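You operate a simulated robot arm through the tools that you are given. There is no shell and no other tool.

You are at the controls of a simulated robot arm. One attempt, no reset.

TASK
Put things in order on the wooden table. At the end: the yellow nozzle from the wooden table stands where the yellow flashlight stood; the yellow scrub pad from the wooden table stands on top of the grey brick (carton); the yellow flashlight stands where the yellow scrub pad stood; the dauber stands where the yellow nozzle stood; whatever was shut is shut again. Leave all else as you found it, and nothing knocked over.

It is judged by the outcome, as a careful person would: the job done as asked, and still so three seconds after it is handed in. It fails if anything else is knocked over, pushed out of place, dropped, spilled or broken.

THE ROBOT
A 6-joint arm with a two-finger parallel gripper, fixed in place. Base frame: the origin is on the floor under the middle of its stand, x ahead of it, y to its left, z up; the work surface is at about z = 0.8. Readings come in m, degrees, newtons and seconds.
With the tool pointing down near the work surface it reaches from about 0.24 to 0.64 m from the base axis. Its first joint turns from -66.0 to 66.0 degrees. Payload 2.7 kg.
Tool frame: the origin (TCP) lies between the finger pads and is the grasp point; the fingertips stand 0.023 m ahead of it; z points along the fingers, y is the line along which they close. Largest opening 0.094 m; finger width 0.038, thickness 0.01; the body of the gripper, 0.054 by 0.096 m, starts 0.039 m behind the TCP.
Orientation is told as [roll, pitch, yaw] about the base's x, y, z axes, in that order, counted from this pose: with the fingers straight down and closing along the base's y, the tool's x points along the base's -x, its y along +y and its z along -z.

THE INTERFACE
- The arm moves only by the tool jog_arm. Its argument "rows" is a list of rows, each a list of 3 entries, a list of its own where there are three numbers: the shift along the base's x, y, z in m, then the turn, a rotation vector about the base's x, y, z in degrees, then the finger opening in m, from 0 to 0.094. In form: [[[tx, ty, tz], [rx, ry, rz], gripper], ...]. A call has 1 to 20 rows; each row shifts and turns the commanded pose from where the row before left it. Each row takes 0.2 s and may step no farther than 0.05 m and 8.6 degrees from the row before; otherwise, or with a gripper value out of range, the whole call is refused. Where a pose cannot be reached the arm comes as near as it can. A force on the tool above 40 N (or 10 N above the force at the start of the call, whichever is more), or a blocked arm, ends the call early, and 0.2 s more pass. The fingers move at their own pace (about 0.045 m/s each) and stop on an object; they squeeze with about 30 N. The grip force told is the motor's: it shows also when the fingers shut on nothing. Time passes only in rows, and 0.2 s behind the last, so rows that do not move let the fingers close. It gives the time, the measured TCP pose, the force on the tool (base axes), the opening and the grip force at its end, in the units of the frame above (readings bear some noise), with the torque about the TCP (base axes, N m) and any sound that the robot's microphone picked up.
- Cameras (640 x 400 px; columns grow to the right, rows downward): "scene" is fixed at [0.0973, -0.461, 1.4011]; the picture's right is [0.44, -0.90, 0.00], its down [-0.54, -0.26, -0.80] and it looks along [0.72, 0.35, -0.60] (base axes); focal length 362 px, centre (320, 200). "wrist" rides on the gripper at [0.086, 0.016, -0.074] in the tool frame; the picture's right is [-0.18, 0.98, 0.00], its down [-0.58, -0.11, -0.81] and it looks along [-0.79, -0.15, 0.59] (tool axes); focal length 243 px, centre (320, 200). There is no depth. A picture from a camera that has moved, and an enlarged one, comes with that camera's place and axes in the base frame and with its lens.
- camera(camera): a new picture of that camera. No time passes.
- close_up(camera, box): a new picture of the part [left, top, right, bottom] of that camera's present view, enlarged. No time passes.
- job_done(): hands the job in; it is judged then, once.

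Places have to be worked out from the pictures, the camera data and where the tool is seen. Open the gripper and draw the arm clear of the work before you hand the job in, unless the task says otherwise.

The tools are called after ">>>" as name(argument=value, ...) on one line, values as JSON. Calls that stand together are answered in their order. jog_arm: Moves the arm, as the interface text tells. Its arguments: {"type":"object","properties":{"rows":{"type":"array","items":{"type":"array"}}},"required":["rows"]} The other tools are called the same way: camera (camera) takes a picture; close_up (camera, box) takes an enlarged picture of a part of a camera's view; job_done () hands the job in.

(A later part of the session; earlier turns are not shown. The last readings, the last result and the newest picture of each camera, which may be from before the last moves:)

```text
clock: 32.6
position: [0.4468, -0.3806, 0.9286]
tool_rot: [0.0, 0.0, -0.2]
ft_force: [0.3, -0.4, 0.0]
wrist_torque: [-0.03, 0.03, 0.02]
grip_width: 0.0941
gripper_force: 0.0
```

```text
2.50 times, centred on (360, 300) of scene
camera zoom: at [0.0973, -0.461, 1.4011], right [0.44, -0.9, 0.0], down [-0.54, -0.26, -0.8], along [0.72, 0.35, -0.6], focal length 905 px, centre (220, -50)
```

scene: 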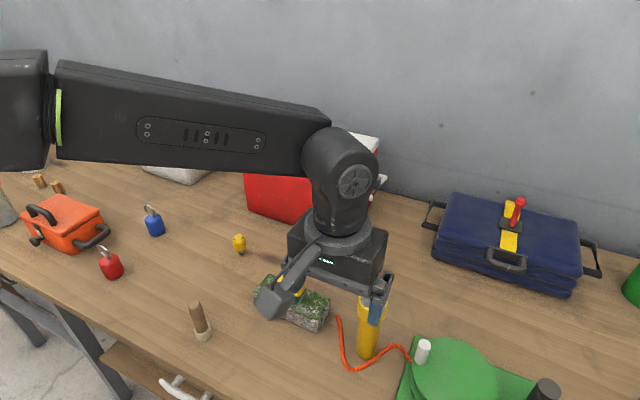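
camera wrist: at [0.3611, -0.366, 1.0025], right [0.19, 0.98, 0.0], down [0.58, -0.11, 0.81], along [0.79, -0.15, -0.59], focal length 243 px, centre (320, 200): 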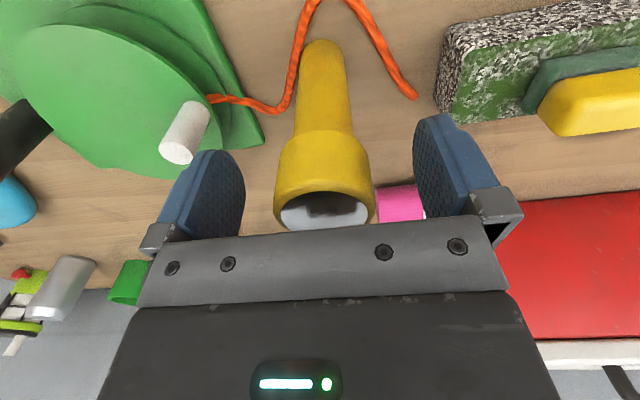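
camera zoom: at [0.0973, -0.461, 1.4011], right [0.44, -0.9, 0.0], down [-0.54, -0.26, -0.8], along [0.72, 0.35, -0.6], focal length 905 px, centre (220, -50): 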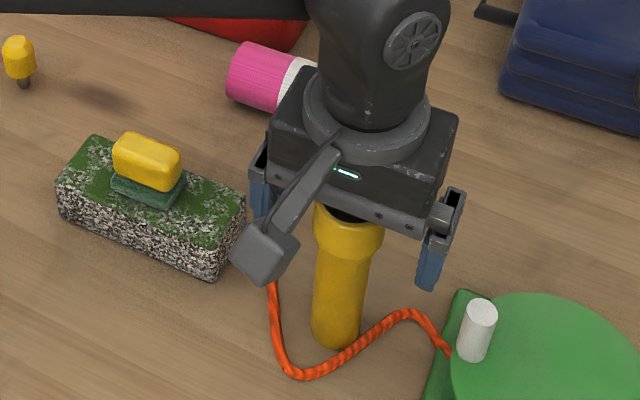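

The head is centred between the fingers and the cord is untouched. I'm closing on the head.

>>> jog_arm(rows=[[[0, 0, 0], [0, 0, 0], 0.06], [[0, 0, 0], [0, 0, 0], 0.05], [[0, 0, 0], [0, 0, 0], 0.02], [[0, 0, 0], [0, 0, 0], 0.02], [[0, 0, 0], [0, 0, 0], 0.02], [[0, 0, 0], [0, 0, 0], 0.02], [[0, 0, 0], [0, 0, 0], 0.02]])

>>> camera(camera="wrist")

>>> close_up(camera="scene", box=[280, 220, 440, 380])

```text
clock: 34.2
position: [0.4464, -0.3811, 0.9283]
tool_rot: [0.0, 0.1, -0.1]
ft_force: [0.2, 0.8, 0.4]
wrist_torque: [0.05, 0.03, 0.01]
grip_width: 0.0452
gripper_force: 30.0
```

```text
taken
camera wrist: at [0.3611, -0.3659, 1.0027], right [0.18, 0.98, 0.0], down [0.58, -0.11, 0.81], along [0.79, -0.15, -0.59], focal length 243 px, centre (320, 200)
```

wrist: 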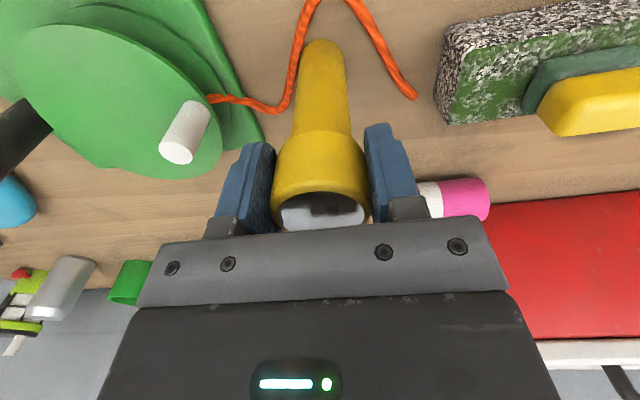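

```text
2.50 times, centred on (360, 300) of scene
camera zoom: at [0.0973, -0.4609, 1.4011], right [0.44, -0.9, 0.0], down [-0.54, -0.26, -0.8], along [0.72, 0.35, -0.6], focal length 905 px, centre (220, -50)
```

zoom: 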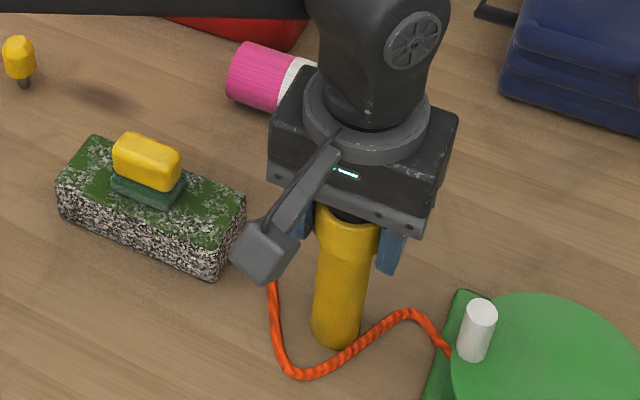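

The head is gripped at 45 mm and 30 N, with the TCP at (0.4465, -0.381). I'll do a slow test lift straight up.

>>> jog_arm(rows=[[[0, 0, 0.003], [0, 0, 0], 0.02], [[0, 0, 0.004], [0, 0, 0], 0.02], [[0, 0, 0.004], [0, 0, 0], 0.02], [[0, 0, 0.004], [0, 0, 0], 0.02], [[0, 0, 0], [0, 0, 0], 0.02]])

>>> camera(camera="wrist")

>>> close_up(camera="scene", box=[280, 220, 440, 380])

```text
clock: 35.4
position: [0.4469, -0.3805, 0.9442]
tool_rot: [0.0, 0.0, -0.1]
ft_force: [-0.3, 0.6, -2.8]
wrist_torque: [0.0, -0.01, -0.02]
grip_width: 0.0454
gripper_force: 30.0
```

```text
taken
camera wrist: at [0.3615, -0.3655, 1.0189], right [0.18, 0.98, 0.0], down [0.58, -0.11, 0.81], along [0.79, -0.15, -0.59], focal length 243 px, centre (320, 200)
```

wrist: 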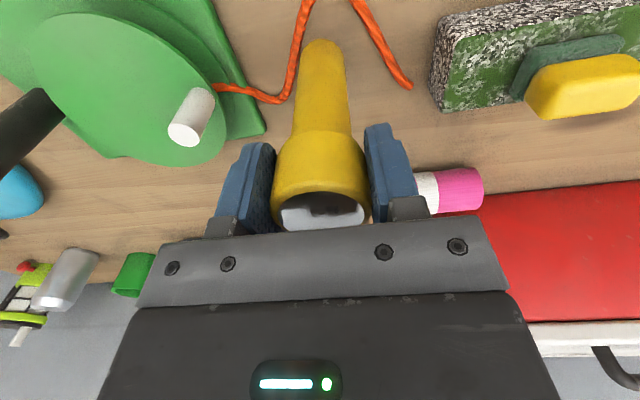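

```text
2.50 times, centred on (360, 300) of scene
camera zoom: at [0.0973, -0.461, 1.401], right [0.44, -0.9, 0.0], down [-0.54, -0.26, -0.8], along [0.72, 0.35, -0.6], focal length 905 px, centre (220, -50)
```

zoom: 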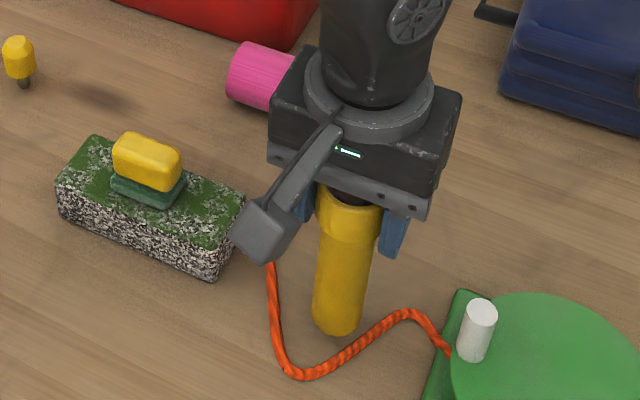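

The flashlight lifts cleanly (about 2.5 N of weight) and the cord stays put. I'm raising it so that its foot clears everything, to TCP about 1.055.

>>> jog_arm(rows=[[[0, 0, 0.008], [0, 0, 0], 0.02], [[0, 0, 0.014], [0, 0, 0], 0.02], [[0, 0, 0.018], [0, 0, 0], 0.02], [[0, 0, 0.018], [0, 0, 0], 0.02], [[0, 0, 0.018], [0, 0, 0], 0.02], [[0, 0, 0.016], [0, 0, 0], 0.02], [[0, 0, 0.012], [0, 0, 0], 0.02], [[0, 0, 0.006], [0, 0, 0], 0.02], [[0, 0, 0], [0, 0, 0], 0.02]])

>>> camera(camera="scene")

```text
clock: 37.4
position: [0.4479, -0.38, 1.0542]
tool_rot: [0.0, 0.0, -0.1]
ft_force: [0.1, -0.4, -2.2]
wrist_torque: [0.01, 0.01, 0.01]
grip_width: 0.0452
gripper_force: 30.2
```

```text
taken
```

scene: 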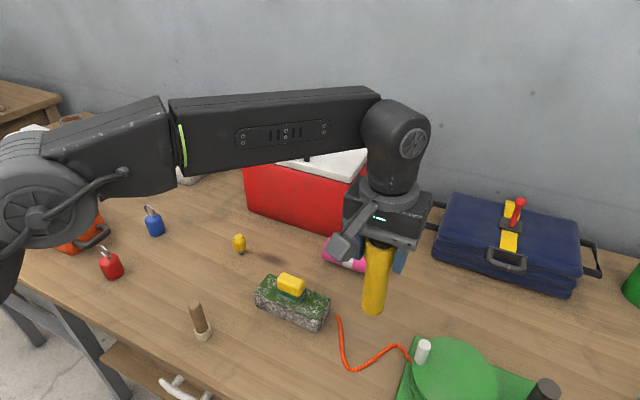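

The foot is at about z = 0.927, clear of the pad on the brick. I'll carry the flashlight smoothly across to the pad's old spot (0.530, 0.099).

>>> jog_arm(rows=[[[0.0017, 0.01, 0], [0, 0, 0], 0.02], [[0.0031, 0.018, 0], [0, 0, 0], 0.02], [[0.0047, 0.027, 0], [0, 0, 0], 0.02], [[0.0047, 0.027, 0], [0, 0, 0], 0.02], [[0.0047, 0.027, 0], [0, 0, 0], 0.02], [[0.0047, 0.027, 0], [0, 0, 0], 0.02], [[0.0047, 0.027, 0], [0, 0, 0], 0.02], [[0.0047, 0.027, 0], [0, 0, 0], 0.02], [[0.0047, 0.027, 0], [0, 0, 0], 0.02], [[0.0047, 0.027, 0], [0, 0, 0], 0.02], [[0.0047, 0.027, 0], [0, 0, 0], 0.02], [[0.0047, 0.027, 0], [0, 0, 0], 0.02], [[0.0047, 0.027, 0], [0, 0, 0], 0.02], [[0.0047, 0.027, 0], [0, 0, 0], 0.02], [[0.0047, 0.027, 0], [0, 0, 0], 0.02], [[0.0047, 0.027, 0], [0, 0, 0], 0.02], [[0.0047, 0.027, 0], [0, 0, 0], 0.02], [[0.0035, 0.02, 0], [0, 0, 0], 0.02], [[0.0028, 0.016, 0], [0, 0, 0], 0.02], [[0.0017, 0.01, 0], [0, 0, 0], 0.02]])

>>> camera(camera="wrist")

>>> camera(camera="scene")

```text
clock: 41.6
position: [0.5305, 0.0975, 1.0533]
tool_rot: [0.0, 0.0, -0.2]
ft_force: [-0.4, 0.5, -1.9]
wrist_torque: [0.0, 0.01, -0.01]
grip_width: 0.0455
gripper_force: 29.6
```

```text
taken
camera wrist: at [0.445, 0.1134, 1.1276], right [0.18, 0.98, 0.0], down [0.58, -0.11, 0.81], along [0.79, -0.15, -0.59], focal length 243 px, centre (320, 200)
```

wrist: 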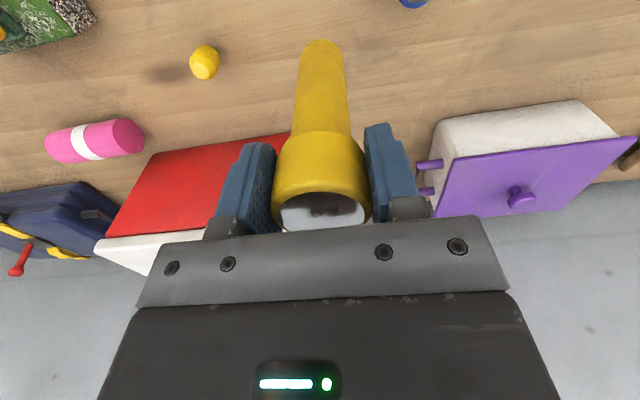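

```text
taken
```

scene: 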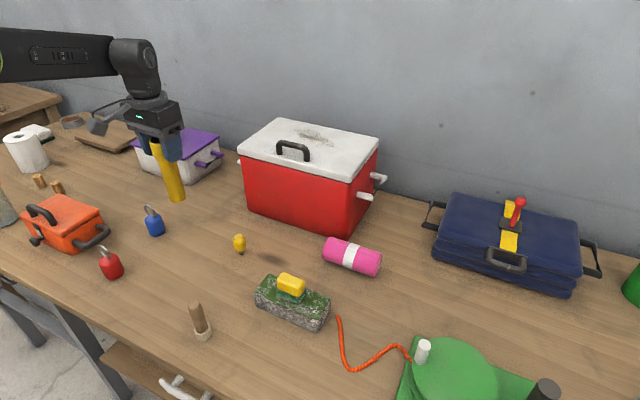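

It's over the spot and hanging vertical. I'm lowering to about 4 mm above the table contact height, which is TCP about 0.928.

>>> jog_arm(rows=[[[0, 0.0015, -0.01], [0, 0, 0], 0.02], [[0, 0, -0.018], [0, 0, 0], 0.02], [[0, 0, -0.022], [0, 0, 0], 0.02], [[0, 0, -0.022], [0, 0, 0], 0.02], [[0, 0, -0.02], [0, 0, 0], 0.02], [[0, 0, -0.015], [0, 0, 0], 0.02], [[0, 0, -0.009], [0, 0, 0], 0.02], [[0, 0, -0.004], [0, 0, 0], 0.02], [[0, 0, 0], [0, 0, 0], 0.02], [[0, 0, 0], [0, 0, 0], 0.02]])

>>> close_up(camera="scene", box=[120, 140, 280, 280])

```text
clock: 43.8
position: [0.5305, 0.0998, 0.9332]
tool_rot: [0.0, 0.0, -0.1]
ft_force: [-0.5, 0.0, -2.4]
wrist_torque: [-0.01, 0.0, 0.0]
grip_width: 0.0453
gripper_force: 30.5
```

```text
2.86 times, centred on (200, 210) of scene
camera zoom: at [0.0973, -0.461, 1.4011], right [0.44, -0.9, 0.0], down [-0.54, -0.26, -0.8], along [0.72, 0.35, -0.6], focal length 1035 px, centre (663, 171)
```

zoom: 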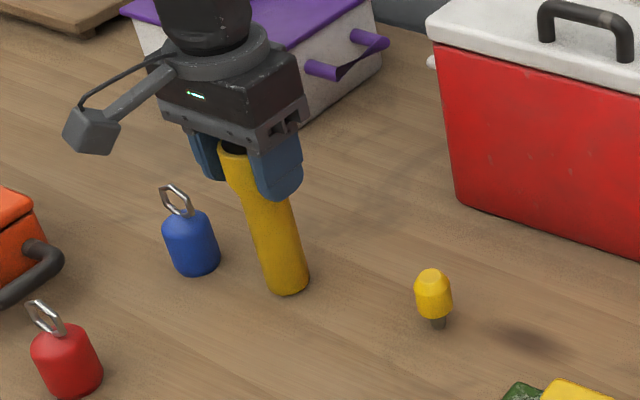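

It's still hanging free, with -2.4 N in z. I'll step down in small increments until the force shows the table.

>>> jog_arm(rows=[[[0, 0, -0.0015], [0, 0, 0], 0.02], [[0, 0, -0.0015], [0, 0, 0], 0.02], [[0, 0, 0], [0, 0, 0], 0.02]])

>>> jog_arm(rows=[[[0, 0, -0.001], [0, 0, 0], 0.02], [[0, 0, 0], [0, 0, 0], 0.02]])

```text
clock: 44.6
position: [0.53, 0.0997, 0.9307]
tool_rot: [-0.1, 0.0, -0.1]
ft_force: [-0.7, 0.1, -1.3]
wrist_torque: [-0.01, 0.02, 0.03]
grip_width: 0.0453
gripper_force: 29.8
```

```text
clock: 45.2
position: [0.53, 0.0991, 0.9298]
tool_rot: [0.0, 0.0, -0.1]
ft_force: [-1.1, 0.0, -3.6]
wrist_torque: [-0.02, 0.0, 0.01]
grip_width: 0.0451
gripper_force: 30.4
```

There's no contact yet at 0.930, so I'm continuing down by 1 mm steps.

>>> jog_arm(rows=[[[0, 0, -0.001], [0, 0, 0], 0.02], [[0, 0, 0], [0, 0, 0], 0.02]])

>>> jog_arm(rows=[[[0, 0, -0.001], [0, 0, 0], 0.02], [[0, 0, 0], [0, 0, 0], 0.02]])

```text
clock: 45.8
position: [0.5297, 0.1001, 0.9294]
tool_rot: [0.0, 0.0, 0.0]
ft_force: [0.7, -0.6, -2.8]
wrist_torque: [0.0, -0.02, -0.02]
grip_width: 0.0452
gripper_force: 29.8
```

```text
clock: 46.4
position: [0.5299, 0.1003, 0.9289]
tool_rot: [-0.1, 0.1, -0.1]
ft_force: [-2.1, 0.9, 3.0]
wrist_torque: [-0.08, 0.22, -0.01]
grip_width: 0.0453
gripper_force: 30.3
```

Contact: the force flipped to +3 N, so the flashlight is resting on the table. I'm opening slowly to release it.

>>> jog_arm(rows=[[[0, 0, 0], [0, 0, 0], 0.048], [[0, 0, 0], [0, 0, 0], 0.055], [[0, 0, 0], [0, 0, 0], 0.07], [[0, 0, 0], [0, 0, 0], 0.085], [[0, 0, 0], [0, 0, 0], 0.094], [[0, 0, 0], [0, 0, 0], 0.094], [[0, 0, 0], [0, 0, 0], 0.094]])

>>> camera(camera="wrist")

>>> close_up(camera="scene", box=[120, 140, 280, 280])

```text
clock: 48.0
position: [0.5301, 0.0994, 0.9288]
tool_rot: [0.0, 0.0, -0.1]
ft_force: [0.2, -0.4, 0.0]
wrist_torque: [-0.02, 0.02, 0.0]
grip_width: 0.0939
gripper_force: 0.0
```

```text
taken
camera wrist: at [0.4442, 0.115, 1.0023], right [0.18, 0.98, 0.0], down [0.58, -0.11, 0.81], along [0.79, -0.15, -0.59], focal length 243 px, centre (320, 200)
```

wrist: 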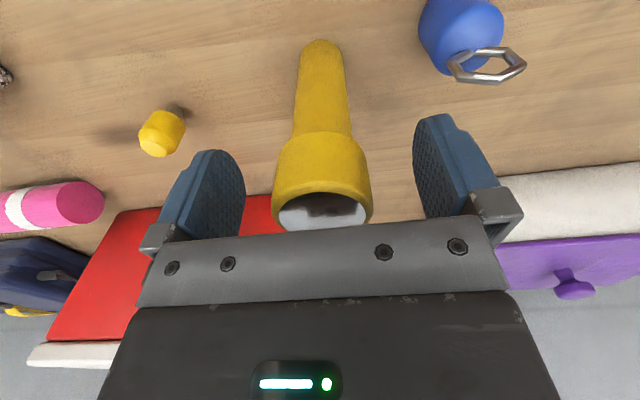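

```text
2.86 times, centred on (200, 210) of scene
camera zoom: at [0.0973, -0.461, 1.4011], right [0.44, -0.9, 0.0], down [-0.54, -0.26, -0.8], along [0.72, 0.35, -0.6], focal length 1035 px, centre (663, 171)
```

zoom: 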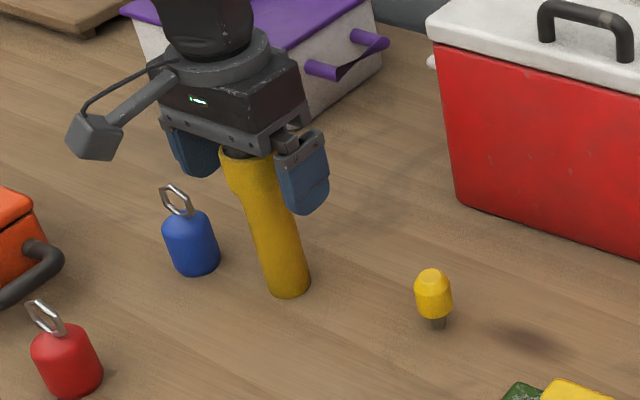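

The flashlight stands on its own. I'll back straight up past its head, then move to a viewpoint for the nozzle.

>>> jog_arm(rows=[[[0, 0, 0.01], [0, 0, 0], 0.094], [[0, 0, 0.02], [0, 0, 0], 0.094], [[0, 0, 0.03], [0, 0, 0], 0.094], [[0, 0, 0.03], [0, 0, 0], 0.094], [[0, 0, 0.03], [0, 0, 0], 0.094], [[-0.02, -0.03, 0], [0, 0, 0], 0.094], [[-0.02, -0.04, 0], [0, 0, 0], 0.094], [[-0.02, -0.04, -0.02], [0, 0, 0], 0.094], [[-0.02, -0.03, -0.03], [0, 0, 0], 0.094], [[0, 0, -0.035], [0, 0, 0], 0.094], [[0, 0, -0.035], [0, 0, 0], 0.094], [[0, 0, 0], [0, 0, 0], 0.094]])

>>> camera(camera="wrist")

>>> close_up(camera="wrist", box=[250, 110, 410, 210])

>>> camera(camera="scene")

```text
clock: 50.6
position: [0.4499, -0.0442, 0.9273]
tool_rot: [0.0, 0.1, 0.0]
ft_force: [0.4, -0.5, -0.4]
wrist_torque: [-0.01, -0.01, 0.0]
grip_width: 0.0941
gripper_force: 0.0
```

```text
taken
camera wrist: at [0.3638, -0.0283, 1.0027], right [0.18, 0.98, 0.0], down [0.58, -0.11, 0.81], along [0.79, -0.15, -0.59], focal length 243 px, centre (320, 200)
```

wrist: 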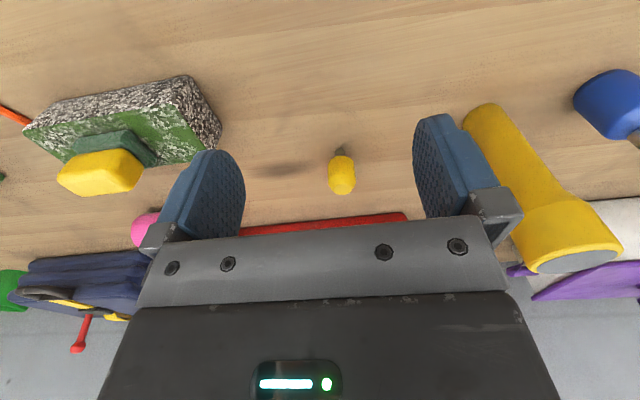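

```text
4.00 times, centred on (330, 160) of wrist
camera zoom: at [0.3638, -0.0283, 1.0027], right [0.18, 0.98, 0.0], down [0.58, -0.11, 0.81], along [0.79, -0.15, -0.59], focal length 970 px, centre (280, 360)
```

zoom: 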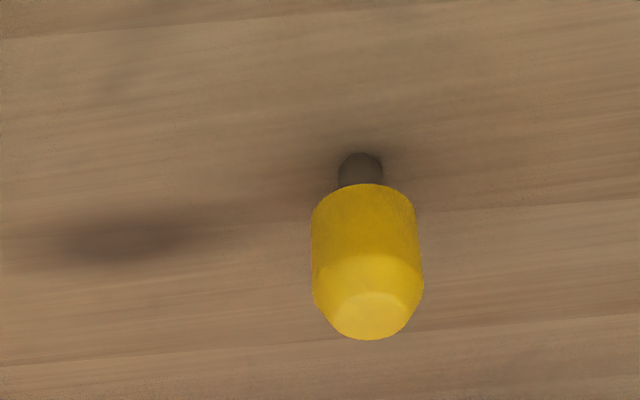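

```text
taken
```

scene: 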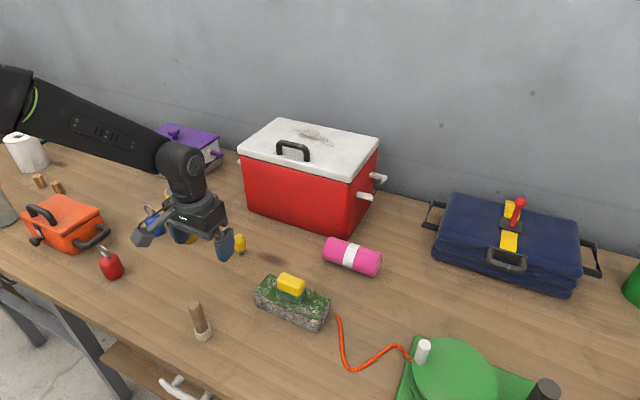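

The nozzle stem stands at about (0.551, -0.041), and its yellow barrel (about 29 mm wide) spans z ≈ 0.82–0.845. I'll come over it and stop just above its top to check the centring.

>>> jog_arm(rows=[[[0.02, 0.001, 0], [0, 0, 0], 0.075], [[0.03, 0.001, 0], [0, 0, 0], 0.07], [[0.03, 0.001, -0.01], [0, 0, 0], 0.07], [[0.02, 0, -0.015], [0, 0, 0], 0.07], [[0, 0, -0.01], [0, 0, 0], 0.07], [[0, 0, 0], [0, 0, 0], 0.07]])

>>> camera(camera="wrist")

>>> close_up(camera="wrist", box=[240, 80, 400, 220])

```text
clock: 52.0
position: [0.5514, -0.0396, 0.8932]
tool_rot: [0.1, 0.0, 0.0]
ft_force: [0.5, 0.2, -0.4]
wrist_torque: [0.03, 0.0, -0.01]
grip_width: 0.0699
gripper_force: 0.1
```

```text
taken
camera wrist: at [0.4649, -0.0243, 0.9683], right [0.18, 0.98, 0.0], down [0.58, -0.11, 0.81], along [0.79, -0.15, -0.59], focal length 243 px, centre (320, 200)
```

wrist: 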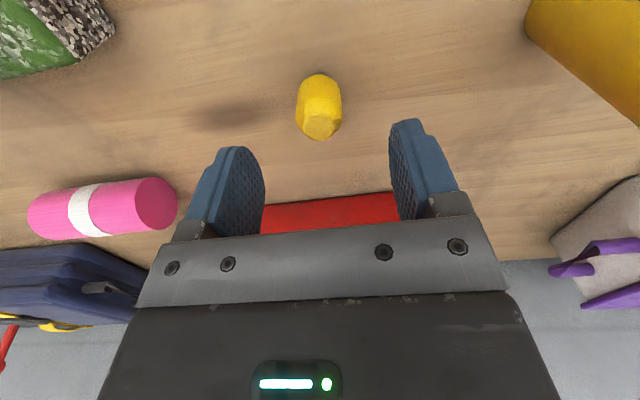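

```text
2.86 times, centred on (320, 150) of wrist
camera zoom: at [0.4649, -0.0243, 0.9683], right [0.18, 0.98, 0.0], down [0.58, -0.11, 0.81], along [0.79, -0.15, -0.59], focal length 693 px, centre (320, 343)
```

zoom: 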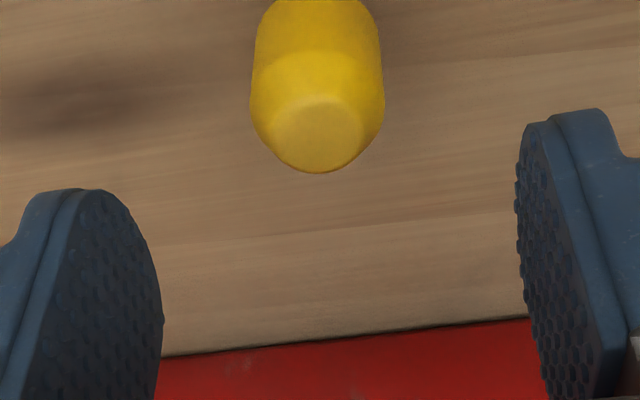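

The nozzle is centred within about 1–2 mm. I'll go down to about z = 0.841, with the tips at the bottom of the yellow barrel, and close gradually.

>>> jog_arm(rows=[[[-0.001, 0, -0.012], [0, 0, 0], 0.07], [[0, 0, -0.018], [0, 0, 0], 0.07], [[0, 0, -0.015], [0, 0, 0], 0.07], [[0, 0, -0.007], [0, 0, 0], 0.07], [[0, 0, 0], [0, 0, 0], 0.07]])

>>> camera(camera="wrist")

>>> close_up(camera="scene", box=[180, 180, 320, 280])

```text
clock: 53.2
position: [0.5508, -0.0375, 0.841]
tool_rot: [0.0, -0.1, -0.1]
ft_force: [0.2, 0.0, 0.3]
wrist_torque: [0.0, -0.01, 0.02]
grip_width: 0.0701
gripper_force: 0.1
```

```text
taken
camera wrist: at [0.4639, -0.0226, 0.9155], right [0.18, 0.98, 0.0], down [0.58, -0.11, 0.81], along [0.79, -0.15, -0.59], focal length 243 px, centre (320, 200)
```

wrist: 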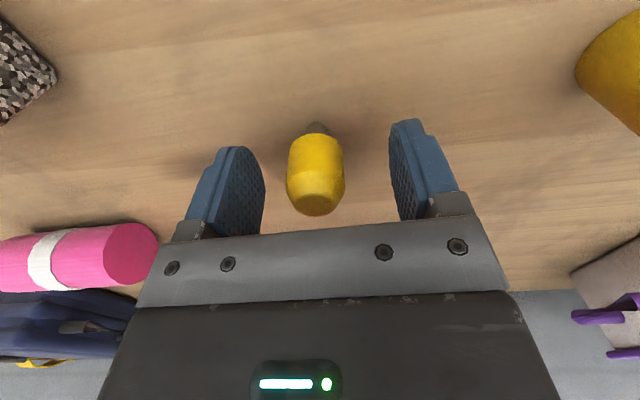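

```text
4.00 times, centred on (250, 230) of scene
camera zoom: at [0.0973, -0.461, 1.4011], right [0.44, -0.9, 0.0], down [-0.54, -0.26, -0.8], along [0.72, 0.35, -0.6], focal length 1448 px, centre (600, 80)
```

zoom: 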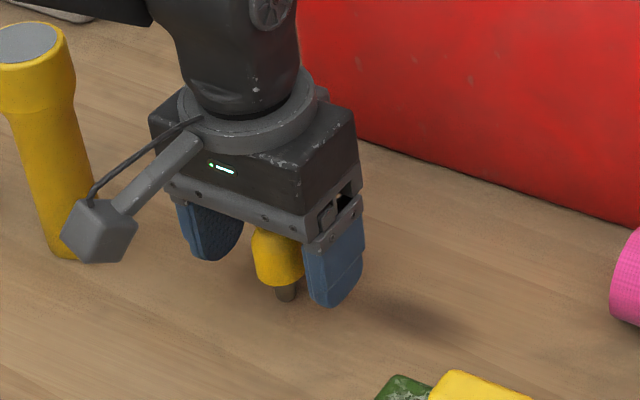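

The nozzle is about 2 mm toward -y of centre. I'll correct that so both fingers meet it together, then close gradually.

>>> jog_arm(rows=[[[0, -0.002, 0], [0, 0, 0], 0.065], [[0, 0, 0], [0, 0, 0], 0.05], [[0, 0, 0], [0, 0, 0], 0.04], [[0, 0, 0], [0, 0, 0], 0.036], [[0, 0, 0], [0, 0, 0], 0.036]])

>>> close_up(camera="wrist", box=[220, 100, 420, 225])

```text
clock: 54.4
position: [0.5489, -0.0396, 0.8424]
tool_rot: [0.0, 0.0, -0.1]
ft_force: [-1.4, -0.6, 0.7]
wrist_torque: [0.02, 0.01, 0.04]
grip_width: 0.0359
gripper_force: 0.0
```

```text
3.20 times, centred on (320, 162) of wrist
camera zoom: at [0.4627, -0.0243, 0.9158], right [0.18, 0.98, 0.0], down [0.58, -0.11, 0.81], along [0.79, -0.15, -0.59], focal length 776 px, centre (320, 320)
```

zoom: 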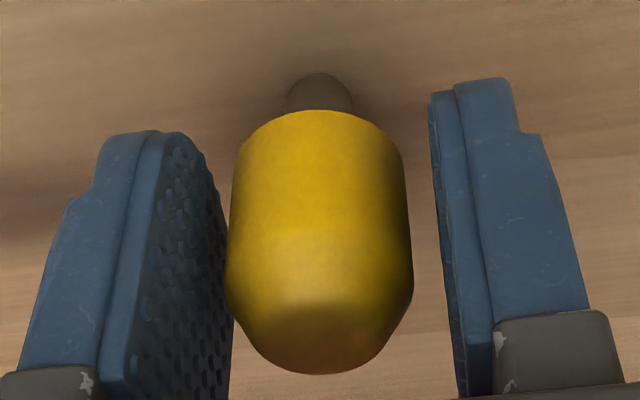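

The nozzle sits midway between the pads. I'm closing to grip.

>>> jog_arm(rows=[[[0, 0, 0], [0, 0, 0], 0.03], [[0, 0, 0], [0, 0, 0], 0.025], [[0, 0, 0], [0, 0, 0], 0.01], [[0, 0, 0], [0, 0, 0], 0.01], [[0, 0, 0], [0, 0, 0], 0.01], [[0, 0, 0], [0, 0, 0], 0.01]])

>>> close_up(camera="wrist", box=[220, 100, 420, 225])

```text
clock: 55.8
position: [0.5492, -0.0385, 0.8419]
tool_rot: [0.0, 0.1, -0.1]
ft_force: [0.4, -0.4, 0.1]
wrist_torque: [0.0, -0.03, -0.01]
grip_width: 0.0267
gripper_force: 30.1
```

```text
3.20 times, centred on (320, 162) of wrist
camera zoom: at [0.4627, -0.0243, 0.9158], right [0.18, 0.98, 0.0], down [0.58, -0.11, 0.81], along [0.79, -0.15, -0.59], focal length 776 px, centre (320, 320)
```

zoom: 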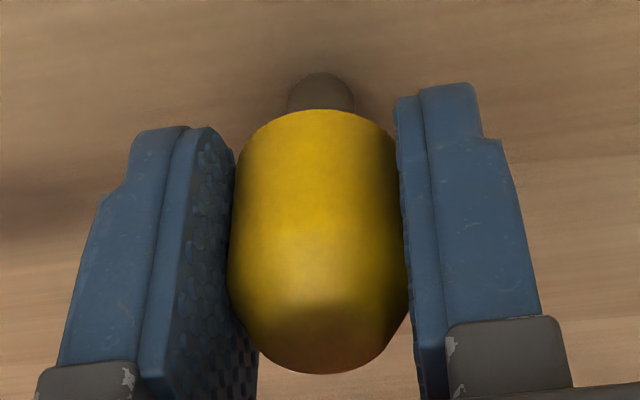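

The nozzle is gripped at 26.7 mm and 30 N, so its spot is about (0.550, -0.039). I'll do a slow test lift.

>>> jog_arm(rows=[[[0, 0, 0.003], [0, 0, 0], 0.01], [[0, 0, 0.004], [0, 0, 0], 0.01], [[0, 0, 0.006], [0, 0, 0], 0.01], [[0, 0, 0.006], [0, 0, 0], 0.01], [[0, 0, 0], [0, 0, 0], 0.01]])

>>> close_up(camera="wrist", box=[220, 100, 420, 225])

>>> close_up(camera="scene", box=[180, 180, 320, 280])

```text
clock: 57.0
position: [0.5487, -0.0397, 0.8615]
tool_rot: [0.1, 0.1, -0.1]
ft_force: [0.8, -1.1, -0.2]
wrist_torque: [0.0, 0.02, -0.01]
grip_width: 0.0262
gripper_force: 29.8
```

```text
3.20 times, centred on (320, 162) of wrist
camera zoom: at [0.4618, -0.0245, 0.9351], right [0.18, 0.98, 0.0], down [0.58, -0.11, 0.81], along [0.79, -0.15, -0.59], focal length 776 px, centre (320, 320)
```

zoom: 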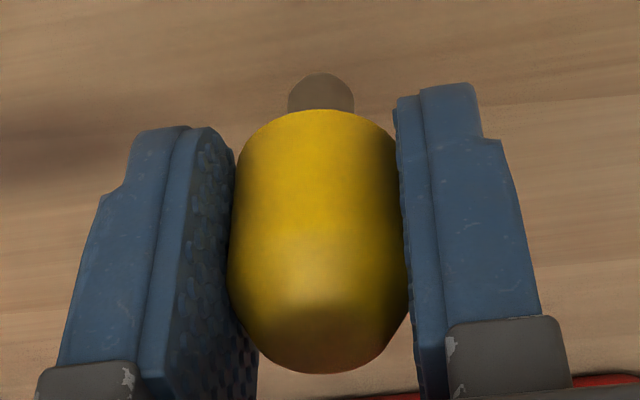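

```text
4.00 times, centred on (250, 230) of scene
camera zoom: at [0.0973, -0.461, 1.4011], right [0.44, -0.9, 0.0], down [-0.54, -0.26, -0.8], along [0.72, 0.35, -0.6], focal length 1448 px, centre (600, 80)
```

zoom: 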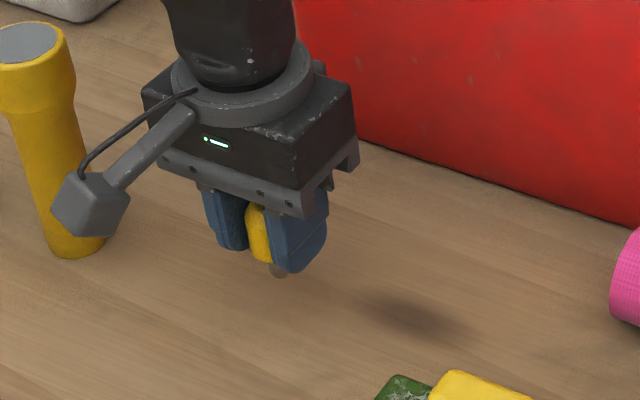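

The nozzle is securely held. I'll lift to about z = 0.965 and travel over to the flashlight's old spot (0.4467, -0.381).

>>> jog_arm(rows=[[[0, 0, 0.015], [0, 0, 0], 0.01], [[0, 0, 0.025], [0, 0, 0], 0.01], [[0, 0, 0.03], [0, 0, 0], 0.01], [[0, 0, 0.022], [0, 0, 0], 0.01], [[0, 0, 0.012], [0, 0, 0], 0.01], [[-0.003, -0.01, 0], [0, 0, 0], 0.01], [[-0.006, -0.02, 0], [0, 0, 0], 0.01], [[-0.0085, -0.0285, 0], [0, 0, 0], 0.01], [[-0.0085, -0.0285, 0], [0, 0, 0], 0.01], [[-0.0085, -0.0285, 0], [0, 0, 0], 0.01], [[-0.0085, -0.0285, 0], [0, 0, 0], 0.01], [[-0.0085, -0.0285, 0], [0, 0, 0], 0.01], [[-0.0085, -0.0285, 0], [0, 0, 0], 0.01], [[-0.0085, -0.0285, 0], [0, 0, 0], 0.01], [[-0.0085, -0.0285, 0], [0, 0, 0], 0.01], [[-0.0085, -0.0285, 0], [0, 0, 0], 0.01], [[-0.0085, -0.0285, 0], [0, 0, 0], 0.01], [[-0.006, -0.018, 0], [0, 0, 0], 0.01], [[-0.003, -0.008, 0], [0, 0, 0], 0.01], [[0, 0, 0], [0, 0, 0], 0.01]])

>>> camera(camera="wrist")

>>> camera(camera="scene")

```text
clock: 61.2
position: [0.4484, -0.3816, 0.9624]
tool_rot: [-0.1, 0.0, -0.1]
ft_force: [-0.4, -0.1, -0.8]
wrist_torque: [0.04, -0.01, 0.02]
grip_width: 0.0265
gripper_force: 30.3
```

```text
taken
camera wrist: at [0.3621, -0.3663, 1.0378], right [0.19, 0.98, 0.0], down [0.58, -0.11, 0.81], along [0.79, -0.15, -0.59], focal length 243 px, centre (320, 200)
```

wrist: 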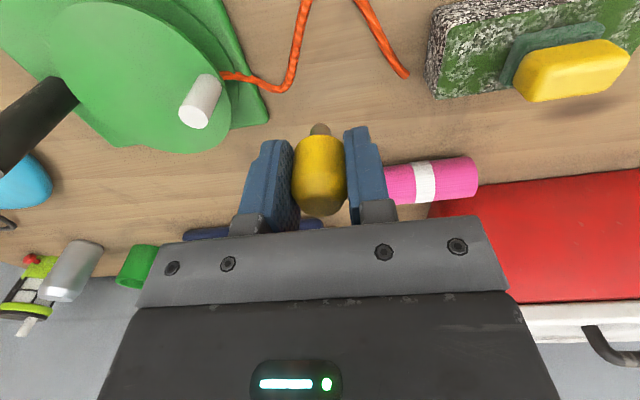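

```text
taken
```

scene: 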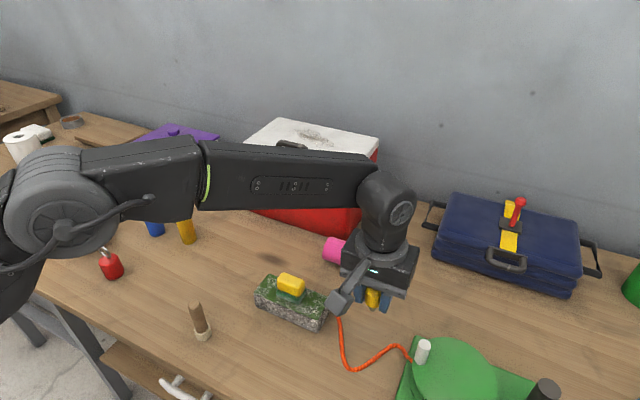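

It's over the flashlight's old spot. I'm lowering in stages to about 8 mm above the expected contact and checking clearance to the cord and the green machine.

>>> jog_arm(rows=[[[-0.001, 0.0005, -0.018], [0, 0, 0], 0.01], [[0, 0, -0.025], [0, 0, 0], 0.01], [[0, 0, -0.025], [0, 0, 0], 0.01], [[0, 0, -0.022], [0, 0, 0], 0.01], [[0, 0, -0.014], [0, 0, 0], 0.01], [[0, 0, -0.007], [0, 0, 0], 0.01], [[0, 0, 0], [0, 0, 0], 0.01]])

>>> camera(camera="wrist")

>>> close_up(camera="scene", box=[280, 240, 480, 390])

```text
clock: 62.8
position: [0.4471, -0.3808, 0.8534]
tool_rot: [0.0, 0.0, 0.0]
ft_force: [0.1, 0.8, -0.6]
wrist_torque: [-0.03, 0.02, 0.01]
grip_width: 0.0268
gripper_force: 30.3
```

```text
taken
camera wrist: at [0.3607, -0.3659, 0.9277], right [0.19, 0.98, 0.0], down [0.58, -0.11, 0.81], along [0.79, -0.15, -0.59], focal length 243 px, centre (320, 200)
```

wrist: 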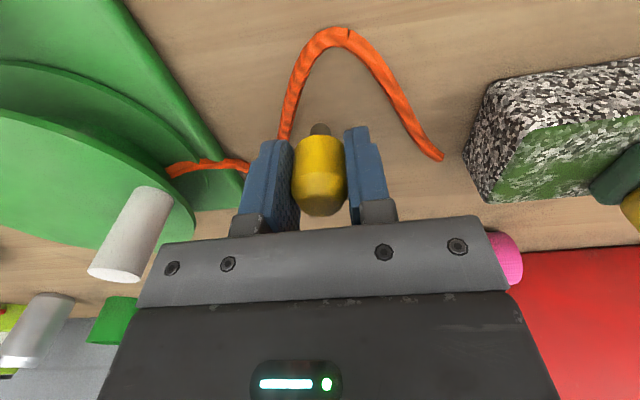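

```text
2.67 times, centred on (380, 315) of scene
camera zoom: at [0.0973, -0.461, 1.4011], right [0.44, -0.9, 0.0], down [-0.54, -0.26, -0.8], along [0.72, 0.35, -0.6], focal length 966 px, centre (160, -107)
```

zoom: 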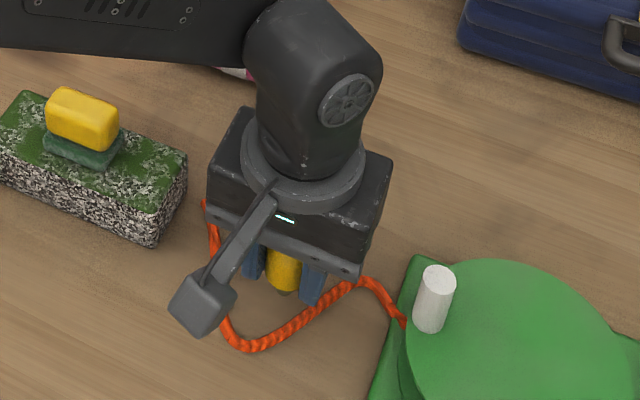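

The left finger will pass about 10 mm above the cord, and the nozzle stem is well inside the loop. I'm lowering to just above contact.

>>> jog_arm(rows=[[[0, 0, -0.004], [0, 0, 0], 0.01], [[0, 0, -0.003], [0, 0, 0], 0.01], [[0, 0, -0.002], [0, 0, 0], 0.01], [[0, 0, 0], [0, 0, 0], 0.01]])

>>> jog_arm(rows=[[[0, 0, -0.001], [0, 0, 0], 0.01], [[0, 0, 0], [0, 0, 0], 0.01]])

>>> jog_arm(rows=[[[0, 0, -0.001], [0, 0, 0], 0.01], [[0, 0, 0], [0, 0, 0], 0.01]])

```text
clock: 63.8
position: [0.447, -0.3806, 0.8436]
tool_rot: [0.0, -0.1, -0.1]
ft_force: [0.5, -0.6, -0.4]
wrist_torque: [-0.02, -0.02, -0.01]
grip_width: 0.0267
gripper_force: 29.8
```

```text
clock: 64.4
position: [0.4456, -0.3816, 0.8434]
tool_rot: [0.0, 0.0, -0.1]
ft_force: [-0.1, -1.3, 0.2]
wrist_torque: [-0.02, -0.01, 0.01]
grip_width: 0.0263
gripper_force: 30.1
```

```text
clock: 65.0
position: [0.4473, -0.3819, 0.8415]
tool_rot: [0.0, 0.0, -0.2]
ft_force: [-0.5, -0.2, 1.3]
wrist_torque: [-0.01, -0.02, 0.0]
grip_width: 0.0263
gripper_force: 30.1
```

There's a hint of contact at 0.8415, but it's within the noise. I'll go down one more millimetre at a time until it's clear.

>>> jog_arm(rows=[[[0, 0, -0.001], [0, 0, 0], 0.01], [[0, 0, 0], [0, 0, 0], 0.01]])

```text
clock: 65.6
position: [0.4464, -0.3804, 0.8419]
tool_rot: [-0.1, -0.1, 0.0]
ft_force: [0.5, -2.3, 8.3]
wrist_torque: [-0.08, 0.06, -0.01]
grip_width: 0.026
gripper_force: 29.8
```

Clear contact now at 8 N. I'll relieve half a millimetre and open slowly to about 55 mm, which keeps the fingers away from the machine.

>>> jog_arm(rows=[[[0, 0, 0.0006], [0, 0, 0], 0.01], [[0, 0, 0], [0, 0, 0], 0.028], [[0, 0, 0], [0, 0, 0], 0.032], [[0, 0, 0], [0, 0, 0], 0.038], [[0, 0, 0], [0, 0, 0], 0.046], [[0, 0, 0], [0, 0, 0], 0.055], [[0, 0, 0], [0, 0, 0], 0.055], [[0, 0, 0], [0, 0, 0], 0.055]])

>>> close_up(camera="wrist", box=[220, 100, 420, 225])

>>> close_up(camera="scene", box=[280, 240, 480, 390])

```text
clock: 67.4
position: [0.4456, -0.3798, 0.8402]
tool_rot: [0.0, -0.1, 0.0]
ft_force: [0.5, -0.7, 0.6]
wrist_torque: [-0.01, 0.0, -0.01]
grip_width: 0.0549
gripper_force: 0.1
```

```text
3.20 times, centred on (320, 162) of wrist
camera zoom: at [0.3601, -0.3648, 0.9151], right [0.19, 0.98, 0.0], down [0.58, -0.11, 0.81], along [0.79, -0.15, -0.59], focal length 776 px, centre (320, 320)
```

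zoom: 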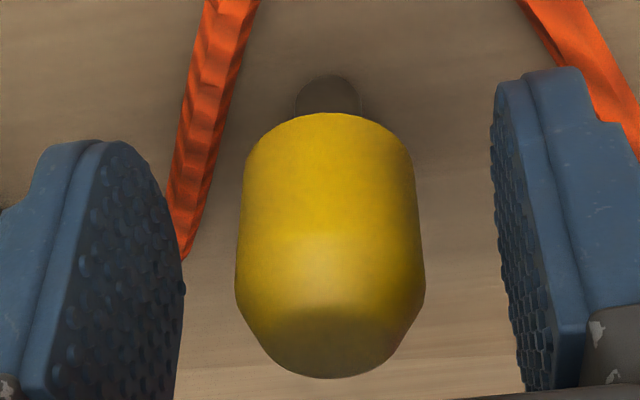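

```text
2.67 times, centred on (380, 315) of scene
camera zoom: at [0.0973, -0.461, 1.4011], right [0.44, -0.9, 0.0], down [-0.54, -0.26, -0.8], along [0.72, 0.35, -0.6], focal length 966 px, centre (160, -107)
```

zoom: 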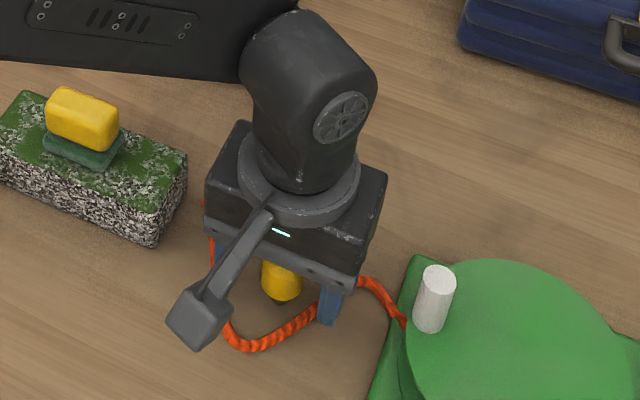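

The nozzle stands free inside the cord loop. I'm retreating straight up, slowly at first, then moving to a viewpoint for the dauber.

>>> jog_arm(rows=[[[0, 0, 0.006], [0, 0, 0], 0.055], [[0, 0, 0.012], [0, 0, 0], 0.055], [[0, 0, 0.02], [0, 0, 0], 0.055], [[0, 0, 0.03], [0, 0, 0], 0.055], [[0, 0, 0.04], [0, 0, 0], 0.055], [[0, 0, 0.04], [0, 0, 0], 0.06], [[-0.02, 0.04, 0], [0, 0, 0], 0.07], [[-0.025, 0.042, 0], [0, 0, 0], 0.07], [[-0.025, 0.042, 0], [0, 0, 0], 0.07], [[-0.025, 0.042, 0], [0, 0, 0], 0.07], [[-0.025, 0.042, 0], [0, 0, 0], 0.07], [[-0.015, 0.04, 0], [0, 0, 0], 0.07], [[0, 0.03, 0], [0, 0, 0], 0.07], [[0, 0, 0], [0, 0, 0], 0.07]])

>>> camera(camera="wrist")

>>> camera(camera="scene")

```text
clock: 70.4
position: [0.3098, -0.1041, 0.9891]
tool_rot: [-0.1, 0.1, -0.1]
ft_force: [-0.2, 0.5, -0.5]
wrist_torque: [0.0, 0.01, 0.01]
grip_width: 0.07
gripper_force: 0.1
```

```text
taken
camera wrist: at [0.2244, -0.0891, 1.0635], right [0.19, 0.98, 0.0], down [0.58, -0.11, 0.81], along [0.79, -0.15, -0.59], focal length 243 px, centre (320, 200)
```

wrist: 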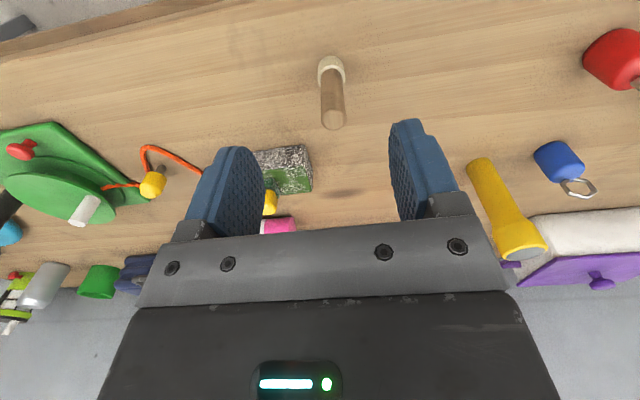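

```text
taken
```

scene: 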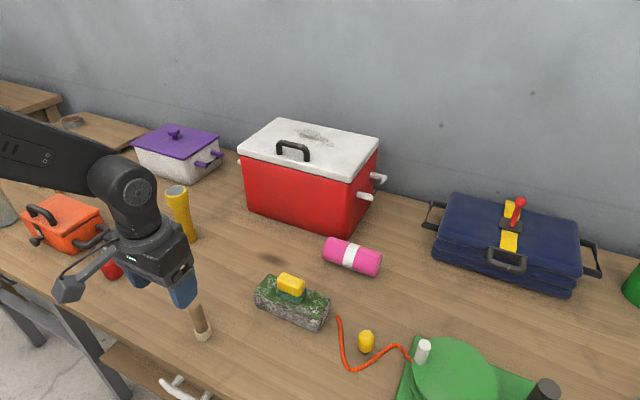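

All three earlier items look right: the nozzle, flashlight and pad are standing in their places. Now I'll enlarge the dauber in the wrist view to locate it.

>>> close_up(camera="wrist", box=[260, 40, 400, 140])

>>> close_up(camera="scene", box=[300, 290, 440, 390])

```text
4.00 times, centred on (330, 90) of wrist
camera zoom: at [0.2244, -0.0891, 1.0635], right [0.19, 0.98, 0.0], down [0.58, -0.11, 0.81], along [0.79, -0.15, -0.59], focal length 970 px, centre (280, 640)
```

zoom: 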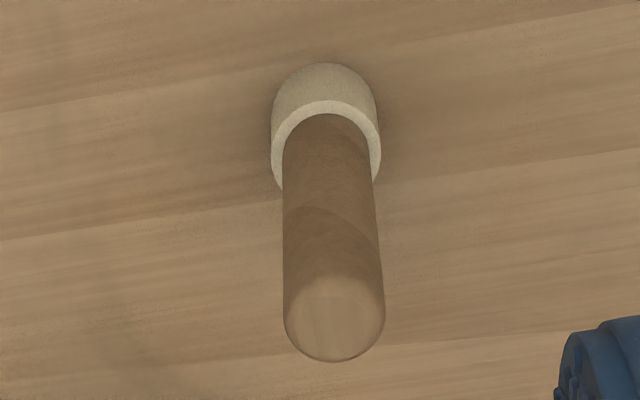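

```text
4.00 times, centred on (370, 340) of scene
camera zoom: at [0.0973, -0.4609, 1.4011], right [0.44, -0.9, 0.0], down [-0.54, -0.26, -0.8], along [0.72, 0.35, -0.6], focal length 1448 px, centre (120, -360)
```

zoom: 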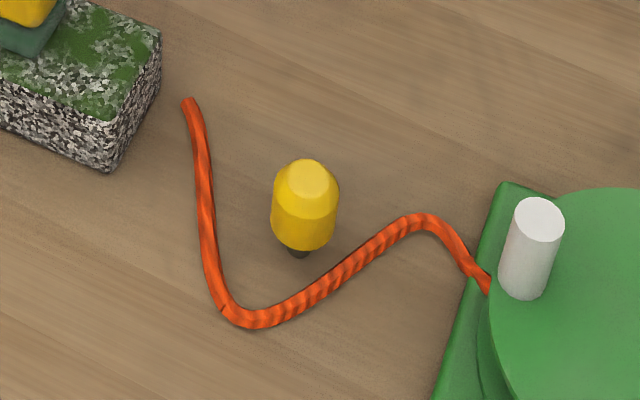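

The dauber stands at about (0.349, -0.100), with a roughly 21 mm handle and its top near z = 0.89. The nozzle base pixel also matches where the flashlight's base was. I'll move above the dauber and check the centring.

>>> jog_arm(rows=[[[0.02, 0.002, 0], [0, 0, 0], 0.07], [[0.019, 0.001, 0], [0, 0, 0], 0.07], [[0, 0, -0.025], [0, 0, 0], 0.07], [[0, 0, -0.025], [0, 0, 0], 0.07], [[0, 0, 0], [0, 0, 0], 0.07]])

>>> camera(camera="wrist")

>>> close_up(camera="scene", box=[120, 240, 280, 360])

```text
clock: 71.6
position: [0.3509, -0.0997, 0.9382]
tool_rot: [0.0, 0.0, -0.1]
ft_force: [-1.2, 0.8, -0.7]
wrist_torque: [-0.01, 0.0, 0.02]
grip_width: 0.0702
gripper_force: 0.0
```

```text
taken
camera wrist: at [0.2644, -0.0837, 1.0123], right [0.18, 0.98, 0.0], down [0.58, -0.11, 0.81], along [0.79, -0.15, -0.59], focal length 243 px, centre (320, 200)
```

wrist: 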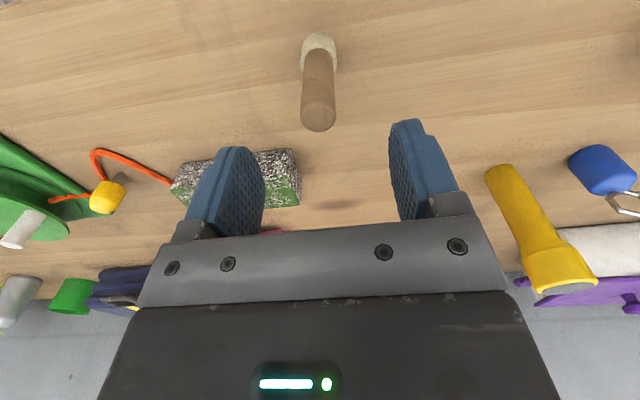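

```text
3.33 times, centred on (200, 300) of scene
camera zoom: at [0.0973, -0.461, 1.4011], right [0.44, -0.9, 0.0], down [-0.54, -0.26, -0.8], along [0.72, 0.35, -0.6], focal length 1207 px, centre (720, -133)
```

zoom: 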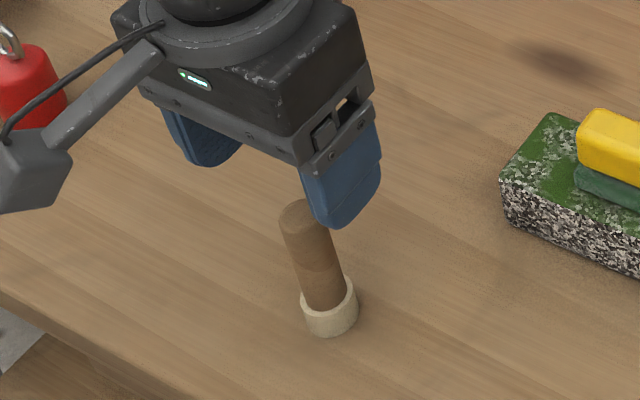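

The dauber axis is at about (0.3475, -0.1005). I'll nudge -3 mm in x and lower around the handle to about z = 0.867.

>>> jog_arm(rows=[[[-0.003, -0.0005, -0.01], [0, 0, 0], 0.07], [[0, 0, -0.02], [0, 0, 0], 0.07], [[0, 0, -0.02], [0, 0, 0], 0.07], [[0, 0, -0.014], [0, 0, 0], 0.07], [[0, 0, -0.006], [0, 0, 0], 0.07], [[0, 0, 0], [0, 0, 0], 0.07]])

>>> camera(camera="wrist")

>>> close_up(camera="scene", box=[120, 240, 280, 360])

```text
clock: 73.0
position: [0.3468, -0.1001, 0.8704]
tool_rot: [0.0, 0.1, -0.2]
ft_force: [1.4, 0.0, 0.0]
wrist_torque: [0.01, -0.02, -0.02]
grip_width: 0.07
gripper_force: 0.1
```

```text
taken
camera wrist: at [0.2607, -0.085, 0.9442], right [0.19, 0.98, 0.0], down [0.58, -0.11, 0.81], along [0.79, -0.15, -0.59], focal length 243 px, centre (320, 200)
```

wrist: 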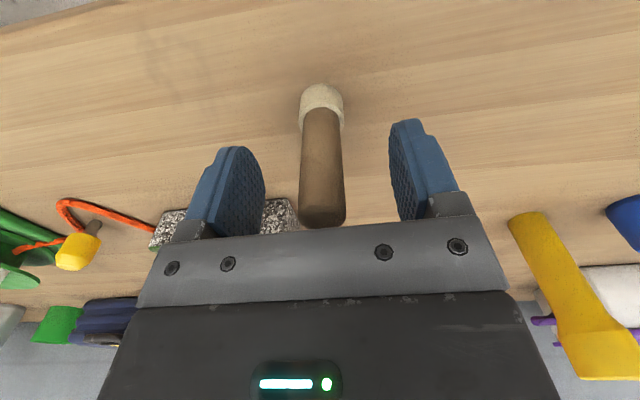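

```text
3.33 times, centred on (200, 300) of scene
camera zoom: at [0.0973, -0.461, 1.4011], right [0.44, -0.9, 0.0], down [-0.54, -0.26, -0.8], along [0.72, 0.35, -0.6], focal length 1207 px, centre (720, -133)
```

zoom: 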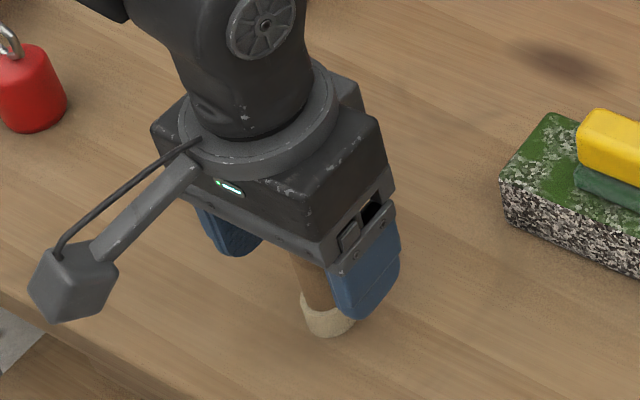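

The handle is centred and the body is clear of the dauber's top. I'm closing gradually on it.

>>> jog_arm(rows=[[[0, 0, 0], [0, 0, 0], 0.055], [[0, 0, 0], [0, 0, 0], 0.04], [[0, 0, 0], [0, 0, 0], 0.03], [[0, 0, 0], [0, 0, 0], 0.024], [[0, 0, 0], [0, 0, 0], 0.015], [[0, 0, 0], [0, 0, 0], 0.005], [[0, 0, 0], [0, 0, 0], 0.005], [[0, 0, 0], [0, 0, 0], 0.005], [[0, 0, 0], [0, 0, 0], 0.005]])

>>> camera(camera="wrist")

```text
clock: 75.0
position: [0.3462, -0.101, 0.8695]
tool_rot: [0.0, 0.0, 0.0]
ft_force: [-0.4, -0.5, -0.5]
wrist_torque: [0.05, -0.03, -0.01]
grip_width: 0.0204
gripper_force: 30.0
```

```text
taken
camera wrist: at [0.2608, -0.085, 0.9444], right [0.18, 0.98, 0.0], down [0.58, -0.11, 0.81], along [0.79, -0.15, -0.59], focal length 243 px, centre (320, 200)
```

wrist: 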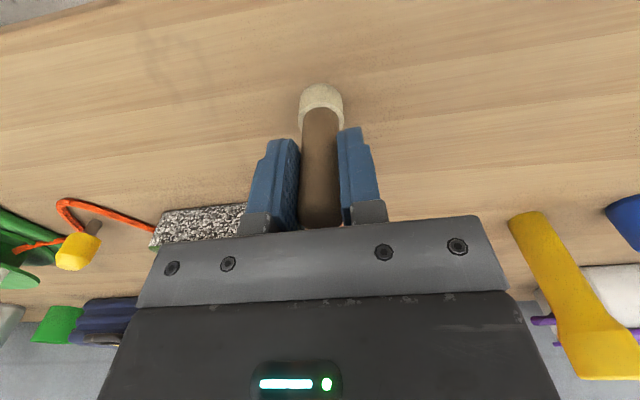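

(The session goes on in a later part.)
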